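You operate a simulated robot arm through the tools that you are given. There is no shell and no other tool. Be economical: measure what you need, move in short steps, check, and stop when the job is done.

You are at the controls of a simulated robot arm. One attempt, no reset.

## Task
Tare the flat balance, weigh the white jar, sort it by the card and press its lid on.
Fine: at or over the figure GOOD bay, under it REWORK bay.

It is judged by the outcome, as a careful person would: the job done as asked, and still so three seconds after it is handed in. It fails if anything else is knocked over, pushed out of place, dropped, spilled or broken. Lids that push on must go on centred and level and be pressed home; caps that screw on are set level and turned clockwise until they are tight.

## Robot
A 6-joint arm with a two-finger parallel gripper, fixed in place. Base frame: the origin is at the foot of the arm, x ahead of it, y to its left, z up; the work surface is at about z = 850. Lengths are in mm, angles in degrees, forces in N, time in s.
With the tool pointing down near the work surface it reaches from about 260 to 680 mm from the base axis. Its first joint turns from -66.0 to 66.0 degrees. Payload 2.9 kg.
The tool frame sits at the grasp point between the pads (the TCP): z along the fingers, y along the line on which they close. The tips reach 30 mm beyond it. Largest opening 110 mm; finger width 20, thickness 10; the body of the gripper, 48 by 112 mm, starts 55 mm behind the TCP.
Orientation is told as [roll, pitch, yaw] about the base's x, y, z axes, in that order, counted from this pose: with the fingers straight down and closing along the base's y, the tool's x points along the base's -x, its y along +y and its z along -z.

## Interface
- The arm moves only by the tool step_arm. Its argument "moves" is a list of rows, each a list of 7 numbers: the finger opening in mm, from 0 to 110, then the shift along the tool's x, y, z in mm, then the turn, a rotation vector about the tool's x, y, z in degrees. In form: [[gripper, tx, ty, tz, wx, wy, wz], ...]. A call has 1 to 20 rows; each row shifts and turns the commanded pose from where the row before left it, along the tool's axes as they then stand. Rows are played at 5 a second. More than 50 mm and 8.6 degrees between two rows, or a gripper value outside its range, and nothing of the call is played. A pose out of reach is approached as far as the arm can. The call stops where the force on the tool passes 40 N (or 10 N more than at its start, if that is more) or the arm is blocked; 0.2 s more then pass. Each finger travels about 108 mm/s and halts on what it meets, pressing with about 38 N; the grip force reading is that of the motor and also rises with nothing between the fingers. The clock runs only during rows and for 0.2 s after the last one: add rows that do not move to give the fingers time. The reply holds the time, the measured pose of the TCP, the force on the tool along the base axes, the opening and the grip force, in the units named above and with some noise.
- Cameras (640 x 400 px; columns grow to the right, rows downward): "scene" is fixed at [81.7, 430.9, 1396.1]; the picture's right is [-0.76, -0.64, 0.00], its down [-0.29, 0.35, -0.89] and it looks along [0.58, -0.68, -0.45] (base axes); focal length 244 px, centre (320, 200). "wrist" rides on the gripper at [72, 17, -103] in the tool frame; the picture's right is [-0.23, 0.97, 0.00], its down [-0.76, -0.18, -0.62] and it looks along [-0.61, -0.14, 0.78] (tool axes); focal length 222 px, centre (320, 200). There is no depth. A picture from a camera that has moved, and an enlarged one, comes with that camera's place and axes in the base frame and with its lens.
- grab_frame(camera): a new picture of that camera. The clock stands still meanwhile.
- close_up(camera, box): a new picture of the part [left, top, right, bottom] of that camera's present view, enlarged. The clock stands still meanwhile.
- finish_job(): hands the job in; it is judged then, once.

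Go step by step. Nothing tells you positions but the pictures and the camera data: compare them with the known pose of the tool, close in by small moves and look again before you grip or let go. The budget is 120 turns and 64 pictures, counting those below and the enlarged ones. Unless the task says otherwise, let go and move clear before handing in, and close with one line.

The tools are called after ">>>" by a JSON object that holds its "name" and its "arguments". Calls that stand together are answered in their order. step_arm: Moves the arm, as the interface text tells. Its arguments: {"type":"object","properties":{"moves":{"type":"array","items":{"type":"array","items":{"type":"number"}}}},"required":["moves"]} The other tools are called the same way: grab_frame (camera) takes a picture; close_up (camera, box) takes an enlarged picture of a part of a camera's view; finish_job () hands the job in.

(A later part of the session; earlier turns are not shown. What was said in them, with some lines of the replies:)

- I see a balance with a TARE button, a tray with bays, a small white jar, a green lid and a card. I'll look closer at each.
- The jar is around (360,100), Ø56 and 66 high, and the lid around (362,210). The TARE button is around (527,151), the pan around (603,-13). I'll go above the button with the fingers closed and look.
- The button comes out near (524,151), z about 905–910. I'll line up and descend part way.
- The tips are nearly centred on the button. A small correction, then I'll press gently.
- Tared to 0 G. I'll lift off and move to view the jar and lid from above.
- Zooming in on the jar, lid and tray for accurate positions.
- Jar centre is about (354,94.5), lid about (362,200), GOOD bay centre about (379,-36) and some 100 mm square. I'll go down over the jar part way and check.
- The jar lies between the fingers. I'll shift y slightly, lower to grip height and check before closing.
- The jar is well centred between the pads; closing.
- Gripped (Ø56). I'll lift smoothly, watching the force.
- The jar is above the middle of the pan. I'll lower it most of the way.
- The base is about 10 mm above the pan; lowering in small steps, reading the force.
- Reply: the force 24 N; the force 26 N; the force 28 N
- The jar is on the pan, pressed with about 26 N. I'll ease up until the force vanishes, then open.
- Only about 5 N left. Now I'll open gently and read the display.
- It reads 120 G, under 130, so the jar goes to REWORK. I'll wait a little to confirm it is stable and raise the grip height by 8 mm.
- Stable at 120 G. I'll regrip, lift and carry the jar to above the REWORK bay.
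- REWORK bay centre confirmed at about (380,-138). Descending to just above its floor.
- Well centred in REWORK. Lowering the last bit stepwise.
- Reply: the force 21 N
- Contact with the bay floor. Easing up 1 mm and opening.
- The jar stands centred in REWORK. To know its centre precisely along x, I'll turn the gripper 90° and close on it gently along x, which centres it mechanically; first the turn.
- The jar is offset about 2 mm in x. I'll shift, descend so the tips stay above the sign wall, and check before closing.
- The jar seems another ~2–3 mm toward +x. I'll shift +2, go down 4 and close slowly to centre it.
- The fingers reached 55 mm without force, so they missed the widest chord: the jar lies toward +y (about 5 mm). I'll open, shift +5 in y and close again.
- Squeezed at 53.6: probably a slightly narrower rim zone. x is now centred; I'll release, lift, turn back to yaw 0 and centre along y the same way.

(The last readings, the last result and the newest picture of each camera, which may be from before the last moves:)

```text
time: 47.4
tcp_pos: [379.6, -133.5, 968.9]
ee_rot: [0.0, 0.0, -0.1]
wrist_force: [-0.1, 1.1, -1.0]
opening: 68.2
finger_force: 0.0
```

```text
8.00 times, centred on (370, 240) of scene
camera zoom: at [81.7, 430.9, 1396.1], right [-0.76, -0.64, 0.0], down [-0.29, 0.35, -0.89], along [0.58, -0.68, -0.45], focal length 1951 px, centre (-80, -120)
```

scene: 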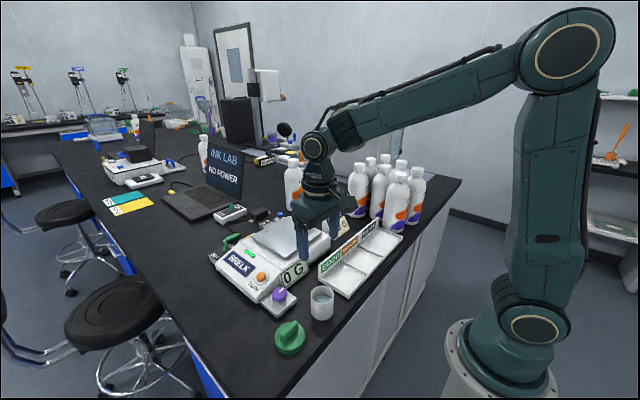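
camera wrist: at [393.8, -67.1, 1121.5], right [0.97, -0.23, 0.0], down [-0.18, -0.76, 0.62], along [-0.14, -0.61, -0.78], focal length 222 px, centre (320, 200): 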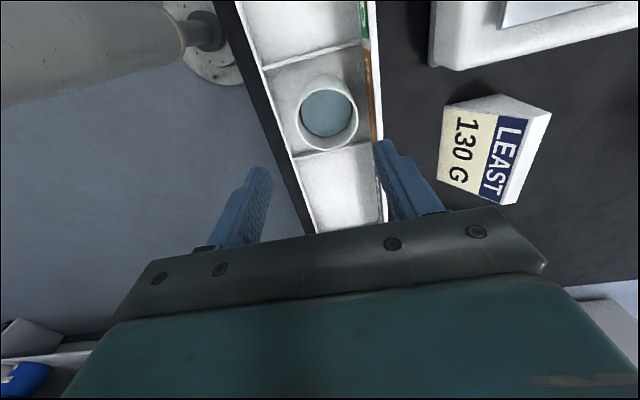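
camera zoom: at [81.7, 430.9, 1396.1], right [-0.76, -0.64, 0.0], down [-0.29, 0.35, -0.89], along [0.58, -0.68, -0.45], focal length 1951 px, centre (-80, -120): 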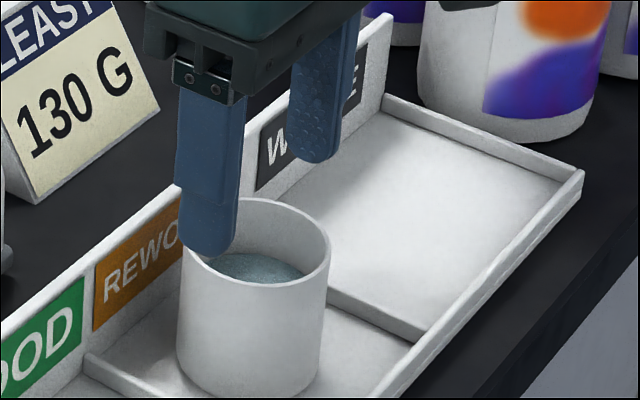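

The jar is within a couple of mm of the tool axis. Descending and closing along y to centre it.

>>> {"name": "step_arm", "arguments": {"moves": [[68, 0, 0, 25, 0, 0, 0], [68, 0, 0, 24, 0, 0, 0], [68, 0, 0, 0, 0, 0, 0], [62, 0, 0, 0, 0, 0, 0], [58, 0, 0, 0, 0, 0, 0], [55, 0, 0, 0, 0, 0, 0], [50, 0, 0, 0, 0, 0, 0], [50, 0, 0, 0, 0, 0, 0], [50, 0, 0, 0, 0, 0, 0]]}}

>>> {"name": "close_up", "arguments": {"camera": "wrist", "box": [180, 80, 460, 240]}}

```text
time: 49.4
tcp_pos: [381.2, -134.9, 920.2]
ee_rot: [0.0, 0.0, 0.0]
wrist_force: [-0.8, 0.1, -0.6]
opening: 56.5
finger_force: 38.3
```

```text
2.29 times, centred on (320, 160) of wrist
camera zoom: at [309.3, -117.9, 1023.1], right [0.23, 0.97, 0.0], down [0.76, -0.18, 0.62], along [0.61, -0.14, -0.78], focal length 508 px, centre (320, 291)
```

zoom: 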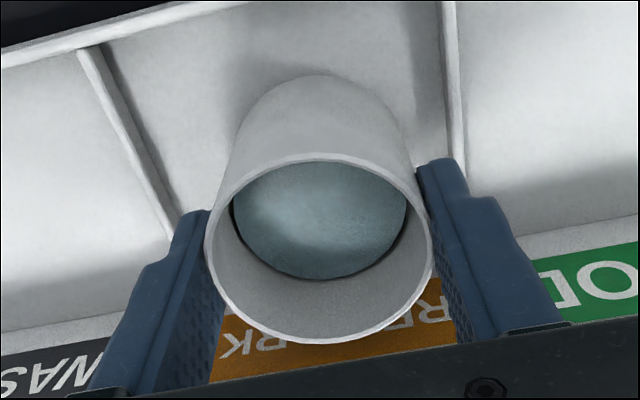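

Gripped at 56.5 here: jar now centred in both x and y at my commanded (382.2, -133.4). I'll release, lift and go to the lid.

>>> {"name": "step_arm", "arguments": {"moves": [[60, 0, 0, 0, 0, 0, 0], [68, 0, 0, 0, 0, 0, 0], [68, 0, 0, 0, 0, 0, 0], [68, 0, 0, -25, 0, 0, 0], [68, 0, 0, -40, 0, 0, 0], [90, 0, 0, -40, 0, 0, 0], [90, 3, 40, 0, 0, 0, 0], [90, 3, 42, 0, 0, 0, 0], [90, 3, 42, 0, 0, 0, 0], [90, 3, 42, 0, 0, 0, 0], [90, 3, 42, 0, 0, 0, 0], [90, 3, 42, 0, 0, 0, 0], [90, 3, 42, 0, 0, 0, 0], [90, 3, 41.4, 0, 0, 0, 0], [90, 0, 0, 0, 0, 0, 0]]}}

>>> {"name": "grab_frame", "arguments": {"camera": "wrist"}}

>>> {"name": "close_up", "arguments": {"camera": "scene", "box": [230, 260, 390, 360]}}

```text
time: 52.6
tcp_pos: [355.6, 199.2, 1024.5]
ee_rot: [-0.1, 0.1, -0.1]
wrist_force: [0.4, -0.2, -0.1]
opening: 89.9
finger_force: 0.0
```

```text
22 pictures are left
camera wrist: at [282.9, 215.6, 1127.9], right [0.23, 0.97, 0.0], down [0.76, -0.18, 0.62], along [0.61, -0.14, -0.78], focal length 222 px, centre (320, 200)
```

wrist: 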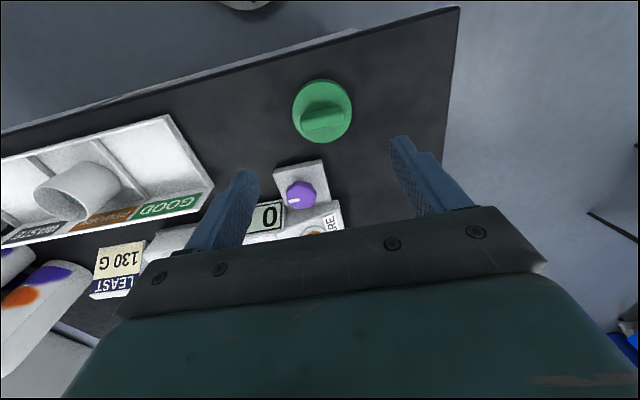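

```text
4.00 times, centred on (310, 310) of scene
camera zoom: at [81.7, 430.9, 1396.1], right [-0.76, -0.64, 0.0], down [-0.29, 0.35, -0.89], along [0.58, -0.68, -0.45], focal length 976 px, centre (360, -240)
```

zoom: 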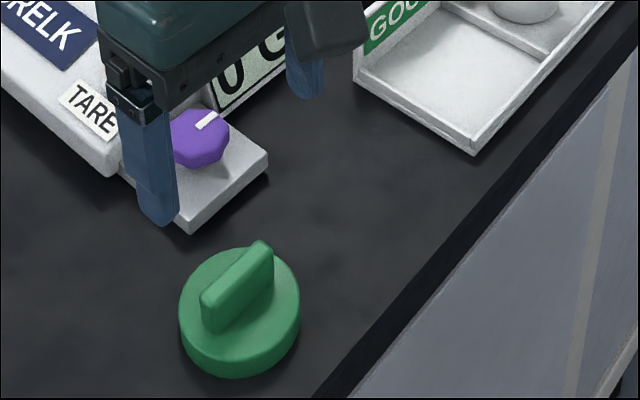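

Lid centre is about (363,199). I'll shift, descend to low height with the fingers straddling the lid, and check.

>>> {"name": "step_arm", "arguments": {"moves": [[90, -6, 0, 30, 0, 0, 0], [90, 0, 0, 35, 0, 0, 0], [90, 0, 0, 35, 0, 0, 0], [90, 0, 0, 20, 0, 0, 0], [90, 0, 0, 0, 0, 0, 0]]}}

>>> {"name": "close_up", "arguments": {"camera": "wrist", "box": [180, 80, 460, 240]}}

>>> {"name": "close_up", "arguments": {"camera": "scene", "box": [230, 280, 358, 360]}}

```text
time: 53.8
tcp_pos: [362.7, 200.2, 904.3]
ee_rot: [0.1, 0.0, -0.1]
wrist_force: [0.8, -0.5, -0.3]
opening: 90.3
finger_force: 0.0
```

```text
2.29 times, centred on (320, 160) of wrist
camera zoom: at [289.5, 216.1, 1008.2], right [0.23, 0.97, 0.0], down [0.76, -0.18, 0.62], along [0.61, -0.14, -0.78], focal length 508 px, centre (320, 291)
```

zoom: 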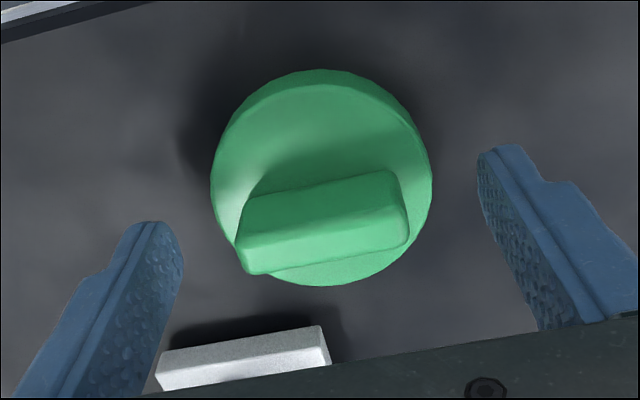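

```text
5.00 times, centred on (294, 320) of scene
camera zoom: at [81.7, 430.9, 1396.1], right [-0.76, -0.64, 0.0], down [-0.29, 0.35, -0.89], along [0.58, -0.68, -0.45], focal length 1220 px, centre (450, -400)
```

zoom: 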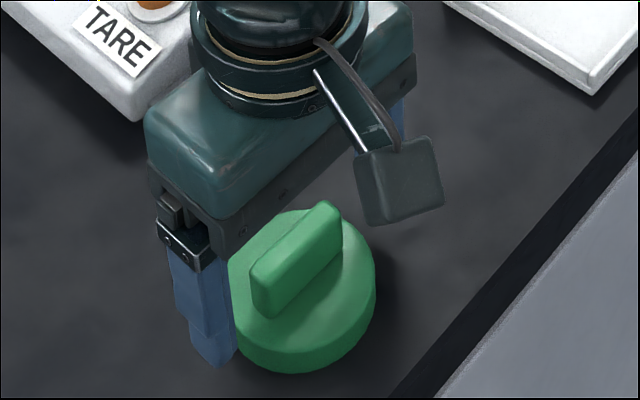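

Aligned. Descending to straddle the lid's rim and closing gently to centre it along y.

>>> {"name": "step_arm", "arguments": {"moves": [[90, 0, 0, 10, 0, 0, 0], [90, 0, 0, 7, 0, 0, 0], [80, 0, 0, 0, 0, 0, 0], [74, 0, 0, 0, 0, 0, 0], [70, 0, 0, 0, 0, 0, 0], [66, 0, 0, 0, 0, 0, 0], [62, 0, 0, 0, 0, 0, 0], [62, 0, 0, 0, 0, 0, 0]]}}

```text
time: 55.6
tcp_pos: [361.0, 200.2, 886.8]
ee_rot: [0.1, 0.0, 0.1]
wrist_force: [-0.4, -0.4, -0.2]
opening: 70.6
finger_force: 38.0
```

Lid is Ø70.6 and now centred in y. I'll release, lift, turn 90° and open moderately to take the grip bar.

>>> {"name": "step_arm", "arguments": {"moves": [[74, 0, 0, 0, 0, 0, 0], [86, 0, 0, 0, 0, 0, 0], [86, 0, 0, 0, 0, 0, 0], [86, 0, 0, -25, 0, 0, 0], [86, 0, 0, -30, 0, 0, 0], [70, 0, 0, 0, 0, 0, 8], [60, 0, 0, 0, 0, 0, 8], [50, 0, 0, 0, 0, 0, 8], [50, 0, 0, 0, 0, 0, 8], [50, 0, 0, 0, 0, 0, 8], [50, 0, 0, 0, 0, 0, 8], [50, 0, 0, 0, 0, 0, 8], [50, 0, 0, 0, 0, 0, 8], [50, 0, 0, 0, 0, 0, 8], [50, 0, 0, 0, 0, 0, 8], [50, 0, 0, 0, 0, 0, 8], [50, 0, 0, 0, 0, 0, 2], [50, 0, 0, 0, 0, 0, 0]]}}

>>> {"name": "close_up", "arguments": {"camera": "wrist", "box": [180, 80, 460, 240]}}

>>> {"name": "close_up", "arguments": {"camera": "scene", "box": [230, 280, 358, 360]}}

```text
time: 59.4
tcp_pos: [362.4, 198.6, 943.3]
ee_rot: [-0.1, 0.0, -90.1]
wrist_force: [0.6, 0.5, -0.2]
opening: 50.1
finger_force: 0.0
```

```text
2.29 times, centred on (320, 160) of wrist
camera zoom: at [379.8, 271.4, 1047.1], right [0.97, -0.23, 0.0], down [-0.18, -0.76, 0.62], along [-0.14, -0.61, -0.78], focal length 508 px, centre (320, 291)
```

zoom: 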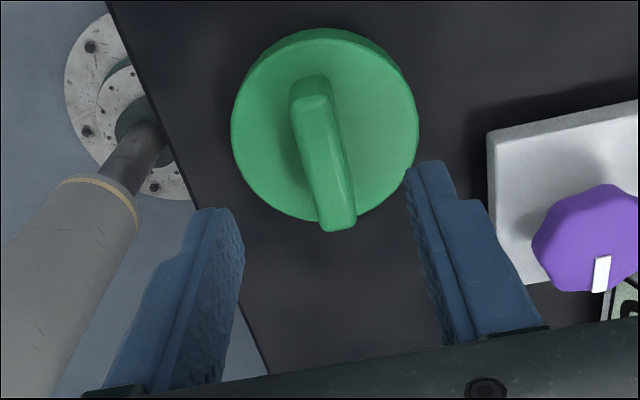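

```text
5.00 times, centred on (294, 320) of scene
camera zoom: at [81.7, 430.9, 1396.1], right [-0.76, -0.64, 0.0], down [-0.29, 0.35, -0.89], along [0.58, -0.68, -0.45], focal length 1220 px, centre (450, -400)
```

zoom: 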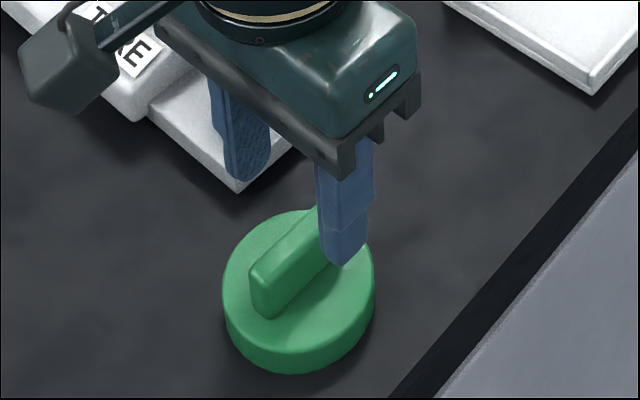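

Bar lies along the closing plane as wanted. I'll descend to just above the lid's top.

>>> {"name": "step_arm", "arguments": {"moves": [[50, 0, 0, 15, 0, 0, 0], [50, 0, 0, 13, 0, 0, 0], [50, 0, 0, 8, 0, 0, 0], [50, 0, 0, 0, 0, 0, 0]]}}

>>> {"name": "close_up", "arguments": {"camera": "scene", "box": [230, 280, 358, 360]}}

```text
time: 60.4
tcp_pos: [361.8, 200.1, 907.3]
ee_rot: [0.0, -0.1, -90.1]
wrist_force: [0.0, 0.8, 0.1]
opening: 50.3
finger_force: 0.1
```

```text
5.00 times, centred on (294, 320) of scene
camera zoom: at [81.7, 430.9, 1396.1], right [-0.76, -0.64, 0.0], down [-0.29, 0.35, -0.89], along [0.58, -0.68, -0.45], focal length 1220 px, centre (450, -400)
```

zoom: 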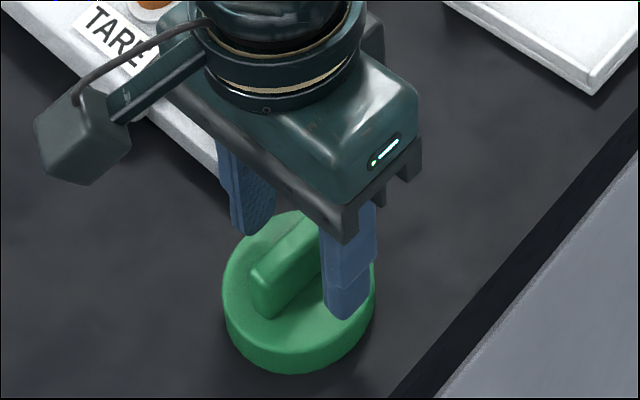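

Tips are a few mm above the lid top. Stepping down until I feel contact.

>>> {"name": "step_arm", "arguments": {"moves": [[50, 0, 0, 2, 0, 0, 0], [50, 0, 0, 2, 0, 0, 0], [50, 0, 0, 0, 0, 0, 0]]}}

```text
time: 61.2
tcp_pos: [362.3, 198.4, 904.4]
ee_rot: [0.0, 0.0, -90.0]
wrist_force: [0.4, 0.6, -0.2]
opening: 49.9
finger_force: 0.0
```

>>> {"name": "step_arm", "arguments": {"moves": [[50, 0, 0, 1.5, 0, 0, 0], [50, 0, 0, 1.5, 0, 0, 0], [50, 0, 0, 0, 0, 0, 0]]}}

```text
time: 62.0
tcp_pos: [362.3, 199.5, 900.3]
ee_rot: [0.0, 0.0, -90.0]
wrist_force: [0.9, 0.4, -0.4]
opening: 50.0
finger_force: 0.0
```

>>> {"name": "step_arm", "arguments": {"moves": [[50, 0, 0, 1.5, 0, 0, 0], [50, 0, 0, 0, 0, 0, 0]]}}

```text
time: 62.6
tcp_pos: [363.1, 198.9, 897.8]
ee_rot: [0.1, 0.0, -90.0]
wrist_force: [-0.4, -0.8, 0.7]
opening: 50.2
finger_force: 0.0
```

>>> {"name": "step_arm", "arguments": {"moves": [[50, 0, 0, 1.5, 0, 0, 0], [50, 0, 0, 0, 0, 0, 0]]}}

```text
time: 63.2
tcp_pos: [363.3, 200.4, 897.8]
ee_rot: [0.0, 0.1, -89.9]
wrist_force: [0.0, -0.3, -0.1]
opening: 49.9
finger_force: 0.1
```

>>> {"name": "step_arm", "arguments": {"moves": [[50, 0, 0, 1.5, 0, 0, 0], [50, 0, 0, 0, 0, 0, 0]]}}

```text
time: 63.8
tcp_pos: [363.3, 199.0, 897.0]
ee_rot: [0.0, 0.0, -89.9]
wrist_force: [0.4, -0.1, 0.0]
opening: 50.6
finger_force: 0.0
```

>>> {"name": "step_arm", "arguments": {"moves": [[50, 0, 0, 1.5, 0, 0, 0], [50, 0, 0, 0, 0, 0, 0]]}}

>>> {"name": "close_up", "arguments": {"camera": "scene", "box": [260, 310, 324, 350]}}

```text
time: 64.4
tcp_pos: [362.2, 199.6, 896.3]
ee_rot: [0.0, 0.1, -90.0]
wrist_force: [-8.4, -1.3, 23.6]
opening: 50.2
finger_force: 0.0
```

```text
10.00 times, centred on (292, 330) of scene
camera zoom: at [81.3, 430.7, 1396.1], right [-0.76, -0.64, 0.0], down [-0.29, 0.35, -0.89], along [0.58, -0.68, -0.45], focal length 2439 px, centre (600, -1100)
```

zoom: 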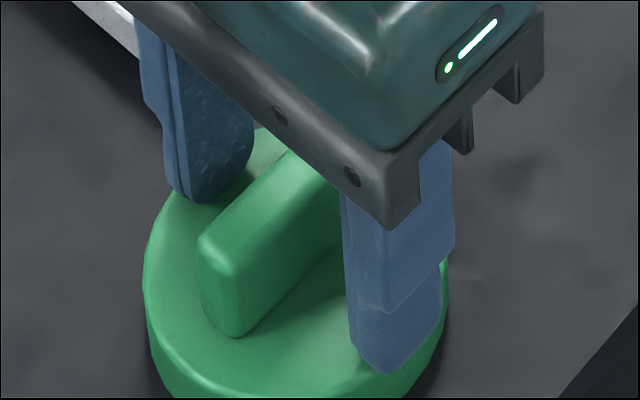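

Tips touch the lid top. Up 1.2 mm, then close on the bar.

>>> {"name": "step_arm", "arguments": {"moves": [[50, 0, 0, -1.2, 0, 0, 0], [40, 0, 0, 0, 0, 0, 0], [30, 0, 0, 0, 0, 0, 0], [20, 0, 0, 0, 0, 0, 0], [12, 0, 0, 0, 0, 0, 0], [6, 0, 0, 0, 0, 0, 0], [6, 0, 0, 0, 0, 0, 0]]}}

```text
time: 66.0
tcp_pos: [363.9, 200.1, 895.3]
ee_rot: [0.2, 0.0, -90.1]
wrist_force: [7.8, 0.4, 15.0]
opening: 14.0
finger_force: 7.9
```

>>> {"name": "step_arm", "arguments": {"moves": [[6, 0, 0, -0.8, 0, 0, 0], [6, 0, 0, 0, 0, 0, 0], [6, 0, 0, 0, 0, 0, 0]]}}

>>> {"name": "close_up", "arguments": {"camera": "wrist", "box": [180, 80, 460, 240]}}

```text
time: 66.8
tcp_pos: [361.5, 199.0, 894.9]
ee_rot: [-0.2, -0.1, -90.0]
wrist_force: [0.4, 0.1, -0.5]
opening: 12.7
finger_force: 37.6
```

```text
2.29 times, centred on (320, 160) of wrist
camera zoom: at [378.8, 271.6, 999.2], right [0.97, -0.23, 0.0], down [-0.18, -0.76, 0.62], along [-0.14, -0.61, -0.78], focal length 508 px, centre (320, 291)
```

zoom: 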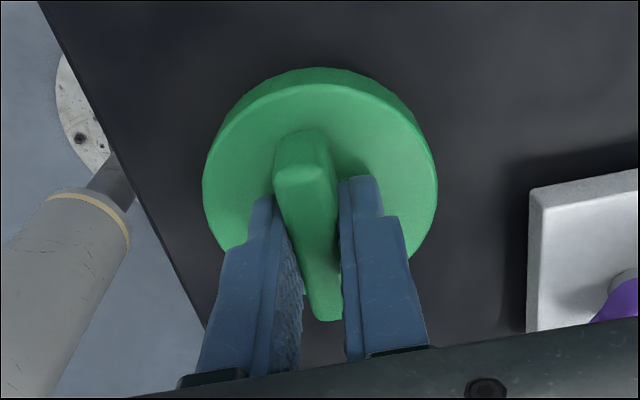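

Lid gripped by its bar. Lifting and carrying it above the jar.

>>> {"name": "step_arm", "arguments": {"moves": [[6, 0, 0, -5, 0, 0, 0], [6, 0, 0, -15, 0, 0, 0], [6, 0, 0, -30, 0, 0, 0], [6, 0, 0, -40, 0, 0, 0], [6, 0, 0, -30, 0, 0, 0], [6, -13.4, 1, 0, 0, 0, 0], [6, -30, 1, 0, 0, 0, 0], [6, -35, 2, 0, 0, 0, 0], [6, -35, 2, 0, 0, 0, 0], [6, -35, 2, 0, 0, 0, 0], [6, -35, 2, 0, 0, 0, 0], [6, -35, 2, 0, 0, 0, 0], [6, -35, 2, 0, 0, 0, 0], [6, -35, 2, 0, 0, 0, 0], [6, -30, 1, 0, 0, 0, 0], [6, -15, 1, 0, 0, 0, 0], [6, 0, 0, 0, 0, 0, 0], [6, 0, 0, 0, 0, 0, 0]]}}

>>> {"name": "grab_frame", "arguments": {"camera": "wrist"}}

>>> {"name": "close_up", "arguments": {"camera": "scene", "box": [310, 180, 438, 280]}}

```text
time: 70.6
tcp_pos: [380.4, -134.0, 1016.6]
ee_rot: [-0.1, 0.1, -90.0]
wrist_force: [-0.6, 0.3, 0.9]
opening: 12.5
finger_force: 37.8
```

```text
13 pictures are left
camera wrist: at [397.5, -62.6, 1120.7], right [0.97, -0.23, 0.0], down [-0.18, -0.76, 0.62], along [-0.14, -0.61, -0.78], focal length 222 px, centre (320, 200)
```

wrist: 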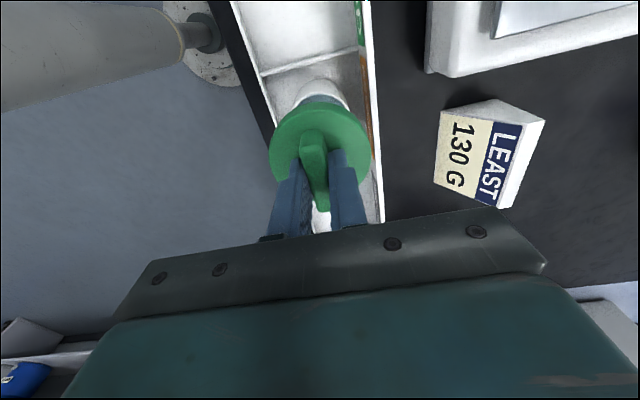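

```text
4.00 times, centred on (374, 230) of scene
camera zoom: at [81.7, 430.9, 1396.1], right [-0.76, -0.64, 0.0], down [-0.29, 0.35, -0.89], along [0.58, -0.68, -0.45], focal length 976 px, centre (104, 80)
```

zoom: 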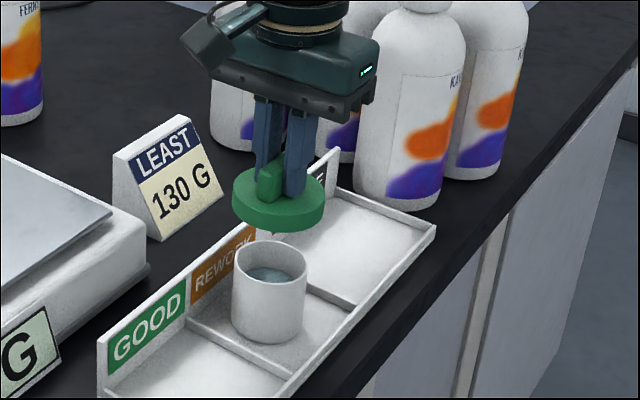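

Lid hangs over the jar. Lowering to a few mm above the rim and checking alignment.

>>> {"name": "step_arm", "arguments": {"moves": [[6, 0, 0, 12, 0, 0, 0], [6, 0, 0, 15, 0, 0, 0], [6, 0, 0, 12, 0, 0, 0], [6, 0, 0, 6, 0, 0, 0], [6, 0, 0, 0, 0, 0, 0], [6, 0, 0, 0, 0, 0, 0]]}}

>>> {"name": "close_up", "arguments": {"camera": "wrist", "box": [220, 60, 420, 220]}}

>>> {"name": "close_up", "arguments": {"camera": "scene", "box": [340, 210, 404, 270]}}

```text
time: 72.0
tcp_pos: [380.9, -134.6, 970.6]
ee_rot: [-0.1, 0.1, -89.9]
wrist_force: [-0.3, 0.9, 0.5]
opening: 12.7
finger_force: 38.0
```

```text
2.50 times, centred on (320, 140) of wrist
camera zoom: at [397.7, -62.6, 1074.3], right [0.97, -0.23, 0.0], down [-0.18, -0.76, 0.62], along [-0.14, -0.61, -0.78], focal length 555 px, centre (320, 350)
```

zoom: 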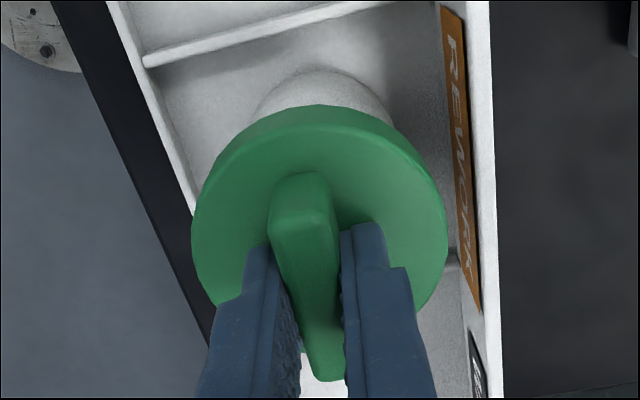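

```text
6.67 times, centred on (372, 240) of scene
camera zoom: at [81.7, 430.9, 1396.1], right [-0.76, -0.64, 0.0], down [-0.29, 0.35, -0.89], along [0.58, -0.68, -0.45], focal length 1626 px, centre (-27, -67)
```

zoom: 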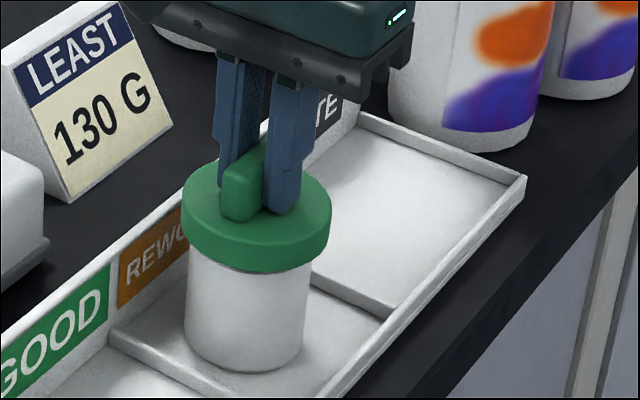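

Alignment looks good from both views. Lowering slowly onto the jar.

>>> {"name": "step_arm", "arguments": {"moves": [[6, 0, 0, 2, 0, 0, 0], [6, 0, 0, 2, 0, 0, 0], [6, 0, 0, 2, 0, 0, 0], [6, 0, 0, 0, 0, 0, 0]]}}

```text
time: 73.0
tcp_pos: [380.5, -134.5, 964.5]
ee_rot: [0.1, 0.0, -90.0]
wrist_force: [-0.2, -0.2, -0.3]
opening: 12.6
finger_force: 38.1
```

>>> {"name": "step_arm", "arguments": {"moves": [[6, 0, 0, 1.5, 0, 0, 0], [6, 0, 0, 1.5, 0, 0, 0], [6, 0, 0, 0, 0, 0, 0]]}}

```text
time: 73.8
tcp_pos: [381.1, -134.1, 962.4]
ee_rot: [0.0, 0.0, -90.0]
wrist_force: [0.2, 0.1, -0.2]
opening: 12.6
finger_force: 38.5
```

>>> {"name": "step_arm", "arguments": {"moves": [[6, 0, 0, 1.5, 0, 0, 0], [6, 0, 0, 1.5, 0, 0, 0], [6, 0, 0, 0, 0, 0, 0]]}}

```text
time: 74.6
tcp_pos: [381.1, -133.8, 959.1]
ee_rot: [0.0, -0.1, -90.0]
wrist_force: [0.1, -0.2, -0.3]
opening: 12.4
finger_force: 38.3
```

>>> {"name": "step_arm", "arguments": {"moves": [[6, 0, 0, 1.5, 0, 0, 0], [6, 0, 0, 1.5, 0, 0, 0], [6, 0, 0, 0, 0, 0, 0]]}}

>>> {"name": "close_up", "arguments": {"camera": "scene", "box": [340, 210, 404, 270]}}

```text
time: 75.4
tcp_pos: [380.9, -133.5, 956.4]
ee_rot: [0.0, 0.0, -90.0]
wrist_force: [0.0, -0.2, -1.2]
opening: 12.7
finger_force: 37.6
```

```text
6.67 times, centred on (372, 240) of scene
camera zoom: at [81.7, 430.9, 1396.1], right [-0.76, -0.64, 0.0], down [-0.29, 0.35, -0.89], along [0.58, -0.68, -0.45], focal length 1626 px, centre (-27, -67)
```

zoom: 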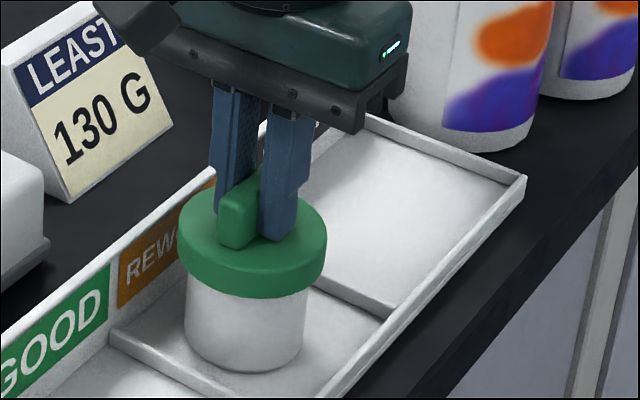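

The skirt is sliding over the rim with no side load. Continuing down until resistance.

>>> {"name": "step_arm", "arguments": {"moves": [[6, 0, 0, 1.5, 0, 0, 0], [6, 0, 0, 0, 0, 0, 0]]}}

```text
time: 76.0
tcp_pos: [380.0, -134.6, 953.4]
ee_rot: [0.0, -0.1, -90.0]
wrist_force: [0.7, 0.3, -1.1]
opening: 12.6
finger_force: 38.0
```

>>> {"name": "step_arm", "arguments": {"moves": [[6, 0, 0, 1.5, 0, 0, 0], [6, 0, 0, 0, 0, 0, 0]]}}

```text
time: 76.6
tcp_pos: [380.8, -134.3, 952.0]
ee_rot: [0.0, 0.0, -90.0]
wrist_force: [-0.5, 0.5, -1.9]
opening: 12.5
finger_force: 38.1
```

>>> {"name": "step_arm", "arguments": {"moves": [[6, 0, 0, 1.5, 0, 0, 0], [6, 0, 0, 0, 0, 0, 0]]}}

```text
time: 77.2
tcp_pos: [381.0, -133.6, 952.0]
ee_rot: [0.2, 0.1, -90.0]
wrist_force: [-3.6, 0.7, 9.5]
opening: 12.5
finger_force: 38.0
```

Resistance begins. Pressing home gradually.

>>> {"name": "step_arm", "arguments": {"moves": [[6, 0, 0, 1, 0, 0, 0], [6, 0, 0, 0, 0, 0, 0]]}}

```text
time: 77.8
tcp_pos: [379.6, -134.5, 951.3]
ee_rot: [0.2, -0.1, -90.0]
wrist_force: [-3.3, -2.8, 22.8]
opening: 12.5
finger_force: 37.9
```

>>> {"name": "step_arm", "arguments": {"moves": [[6, 0, 0, 1, 0, 0, 0], [6, 0, 0, 0, 0, 0, 0]]}}

```text
time: 78.4
tcp_pos: [380.5, -133.8, 950.6]
ee_rot: [0.1, -0.1, -90.0]
wrist_force: [-3.9, 0.5, 9.9]
opening: 12.6
finger_force: 38.0
stopped in row 2: the force on the tool passed its limit (the readings are from after the stop); the commanded pose is now the measured one
```

>>> {"name": "step_arm", "arguments": {"moves": [[6, 0, 0, 1, 0, 0, 0], [6, 0, 0, 1, 0, 0, 0], [6, 0, 0, 0, 0, 0, 0]]}}

>>> {"name": "close_up", "arguments": {"camera": "scene", "box": [340, 210, 404, 270]}}

```text
time: 79.4
tcp_pos: [381.2, -133.7, 952.1]
ee_rot: [0.5, -0.1, -90.1]
wrist_force: [-3.9, 0.5, 8.9]
opening: 12.4
finger_force: 37.9
stopped in row 3: the force on the tool passed its limit (the readings are from after the stop); the commanded pose is now the measured one
```

```text
6.67 times, centred on (372, 240) of scene
camera zoom: at [81.5, 430.9, 1396.1], right [-0.76, -0.64, 0.0], down [-0.29, 0.35, -0.89], along [0.58, -0.68, -0.45], focal length 1626 px, centre (-27, -67)
```

zoom: 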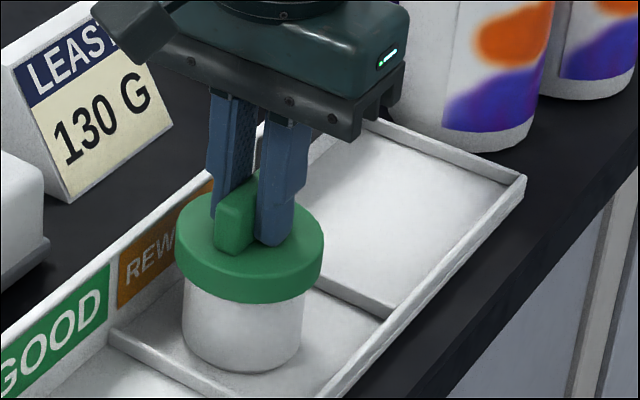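

The lid has bottomed: its skirt overlaps the jar by about 14 mm of 15 and it looks level. I'll release, rise, then press again from above with closed fingers on the bar's centre.

>>> {"name": "step_arm", "arguments": {"moves": [[6, 0, 0, 0, 0, 0, 0], [16, 0, 0, 0, 0, 0, 0], [28, 0, 0, 0, 0, 0, 0], [36, 0, 0, 0, 0, 0, 0], [36, 0, 0, 0, 0, 0, 0], [36, 0, 0, -15, 0, 0, 0], [36, 0, 0, -25, 0, 0, 0], [20, 0, 0, -10, 0, 0, 0], [0, 0, 0, 0, 0, 0, 0], [0, 0, 0, 0, 0, 0, 0], [0, 0, 0, 0, 0, 0, 0]]}}

>>> {"name": "close_up", "arguments": {"camera": "scene", "box": [340, 210, 404, 270]}}

>>> {"name": "close_up", "arguments": {"camera": "wrist", "box": [220, 40, 420, 200]}}

```text
time: 81.8
tcp_pos: [381.4, -133.5, 999.2]
ee_rot: [0.4, -0.1, -90.0]
wrist_force: [-0.1, 0.3, 0.1]
opening: 0.0
finger_force: 37.5
```

```text
6.67 times, centred on (372, 240) of scene
camera zoom: at [81.7, 430.9, 1396.1], right [-0.76, -0.64, 0.0], down [-0.29, 0.35, -0.89], along [0.58, -0.68, -0.45], focal length 1626 px, centre (-27, -67)
```

zoom: 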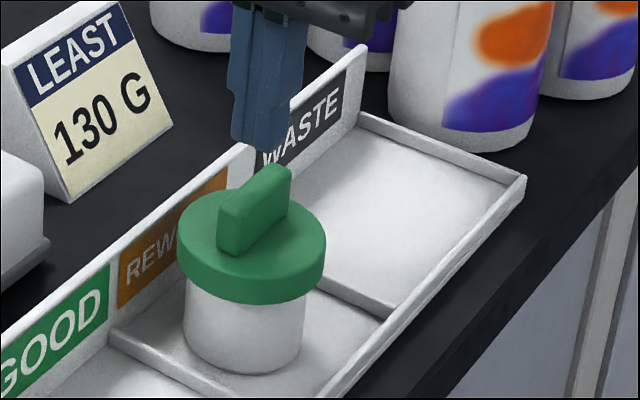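

```text
2.50 times, centred on (320, 120) of wrist
camera zoom: at [398.5, -61.5, 1104.2], right [0.97, -0.23, 0.01], down [-0.18, -0.76, 0.62], along [-0.14, -0.61, -0.78], focal length 555 px, centre (320, 400)
```

zoom: 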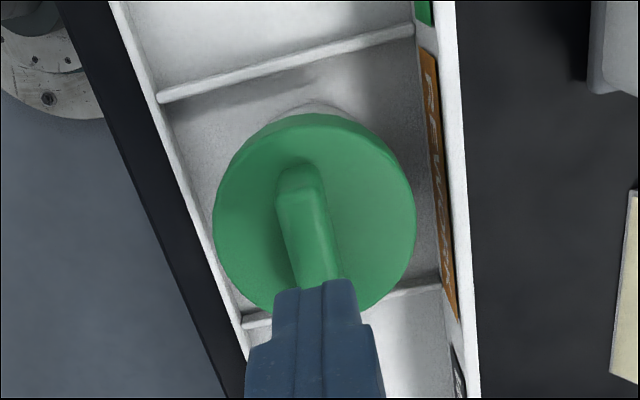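

Lid sits level and centred. Final firm press on the bar's top with closed fingers (auto-stops at 40 N).

>>> {"name": "step_arm", "arguments": {"moves": [[0, 0, 0, 10, 0, 0, 0], [0, 0, 0, 8, 0, 0, 0], [0, 0, 0, 2, 0, 0, 0], [0, 0, 0, 2, 0, 0, 0], [0, 0, 0, 2, 0, 0, 0], [0, 0, 0, 2, 0, 0, 0], [0, 0, 0, 2, 0, 0, 0], [0, 0, 0, 0, 0, 0, 0]]}}

```text
time: 83.4
tcp_pos: [384.1, -133.2, 977.9]
ee_rot: [0.8, -0.3, -89.9]
wrist_force: [-3.4, 2.0, 13.6]
opening: 0.0
finger_force: 37.6
stopped in row 7: the force on the tool passed its limit (the readings are from after the stop); the commanded pose is now the measured one
```

>>> {"name": "step_arm", "arguments": {"moves": [[0, 0, 0, 1, 0, 0, 0], [0, 0, 0, 0.6, 0, 0, 0], [0, 0, 0, 0, 0, 0, 0], [0, 0, 0, 0, 0, 0, 0]]}}

>>> {"name": "step_arm", "arguments": {"moves": [[0, 0, 0, -5, 0, 0, 0], [0, 0, 0, -25, 0, 0, 0], [0, 0, 0, -40, 0, 0, 0], [0, 0, 0, -45, 0, 0, 0], [0, 0, 0, -40, 0, 0, 0], [0, 0, 0, 0, 0, 0, 0]]}}

>>> {"name": "close_up", "arguments": {"camera": "scene", "box": [340, 210, 404, 270]}}

>>> {"name": "grab_frame", "arguments": {"camera": "scene"}}

```text
time: 84.2
tcp_pos: [383.7, -135.0, 977.7]
ee_rot: [1.1, -0.4, -90.0]
wrist_force: [-4.0, 0.1, 13.7]
opening: 0.1
finger_force: 37.9
stopped in row 3: the force on the tool passed its limit (the readings are from after the stop); the commanded pose is now the measured one
```

```text
time: 85.5
tcp_pos: [381.9, -136.0, 1132.5]
ee_rot: [1.0, -0.4, -90.0]
wrist_force: [-0.5, 0.4, 0.2]
opening: 0.1
finger_force: 38.1
```

```text
6.67 times, centred on (372, 240) of scene
camera zoom: at [81.7, 430.9, 1396.1], right [-0.76, -0.64, 0.0], down [-0.29, 0.35, -0.89], along [0.58, -0.68, -0.45], focal length 1626 px, centre (-27, -67)
```

zoom: 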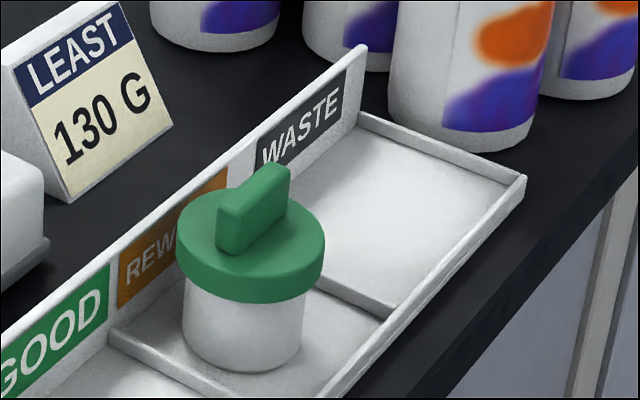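

```text
4 pictures are left
```

scene: 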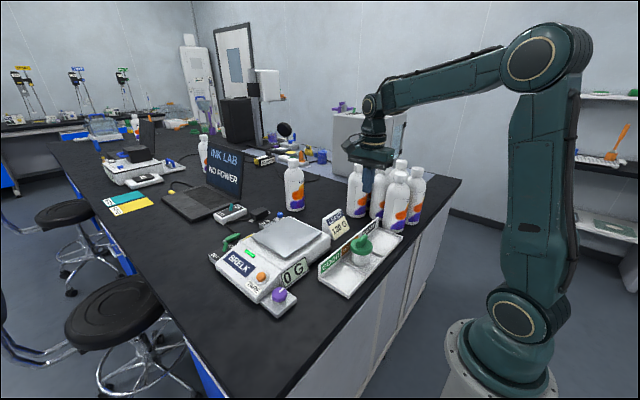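

The lidded jar stands level in the REWORK bay, the arm is clear and nothing else has moved. Handing in.

>>> {"name": "finish_job", "arguments": {}}

```text
The job is handed in.
```

I tared the balance to 0 G and weighed the white jar at 120 G. That is under the card's 130 G, so I put the jar in the REWORK bay and pressed its lid on; it sits centred and level.
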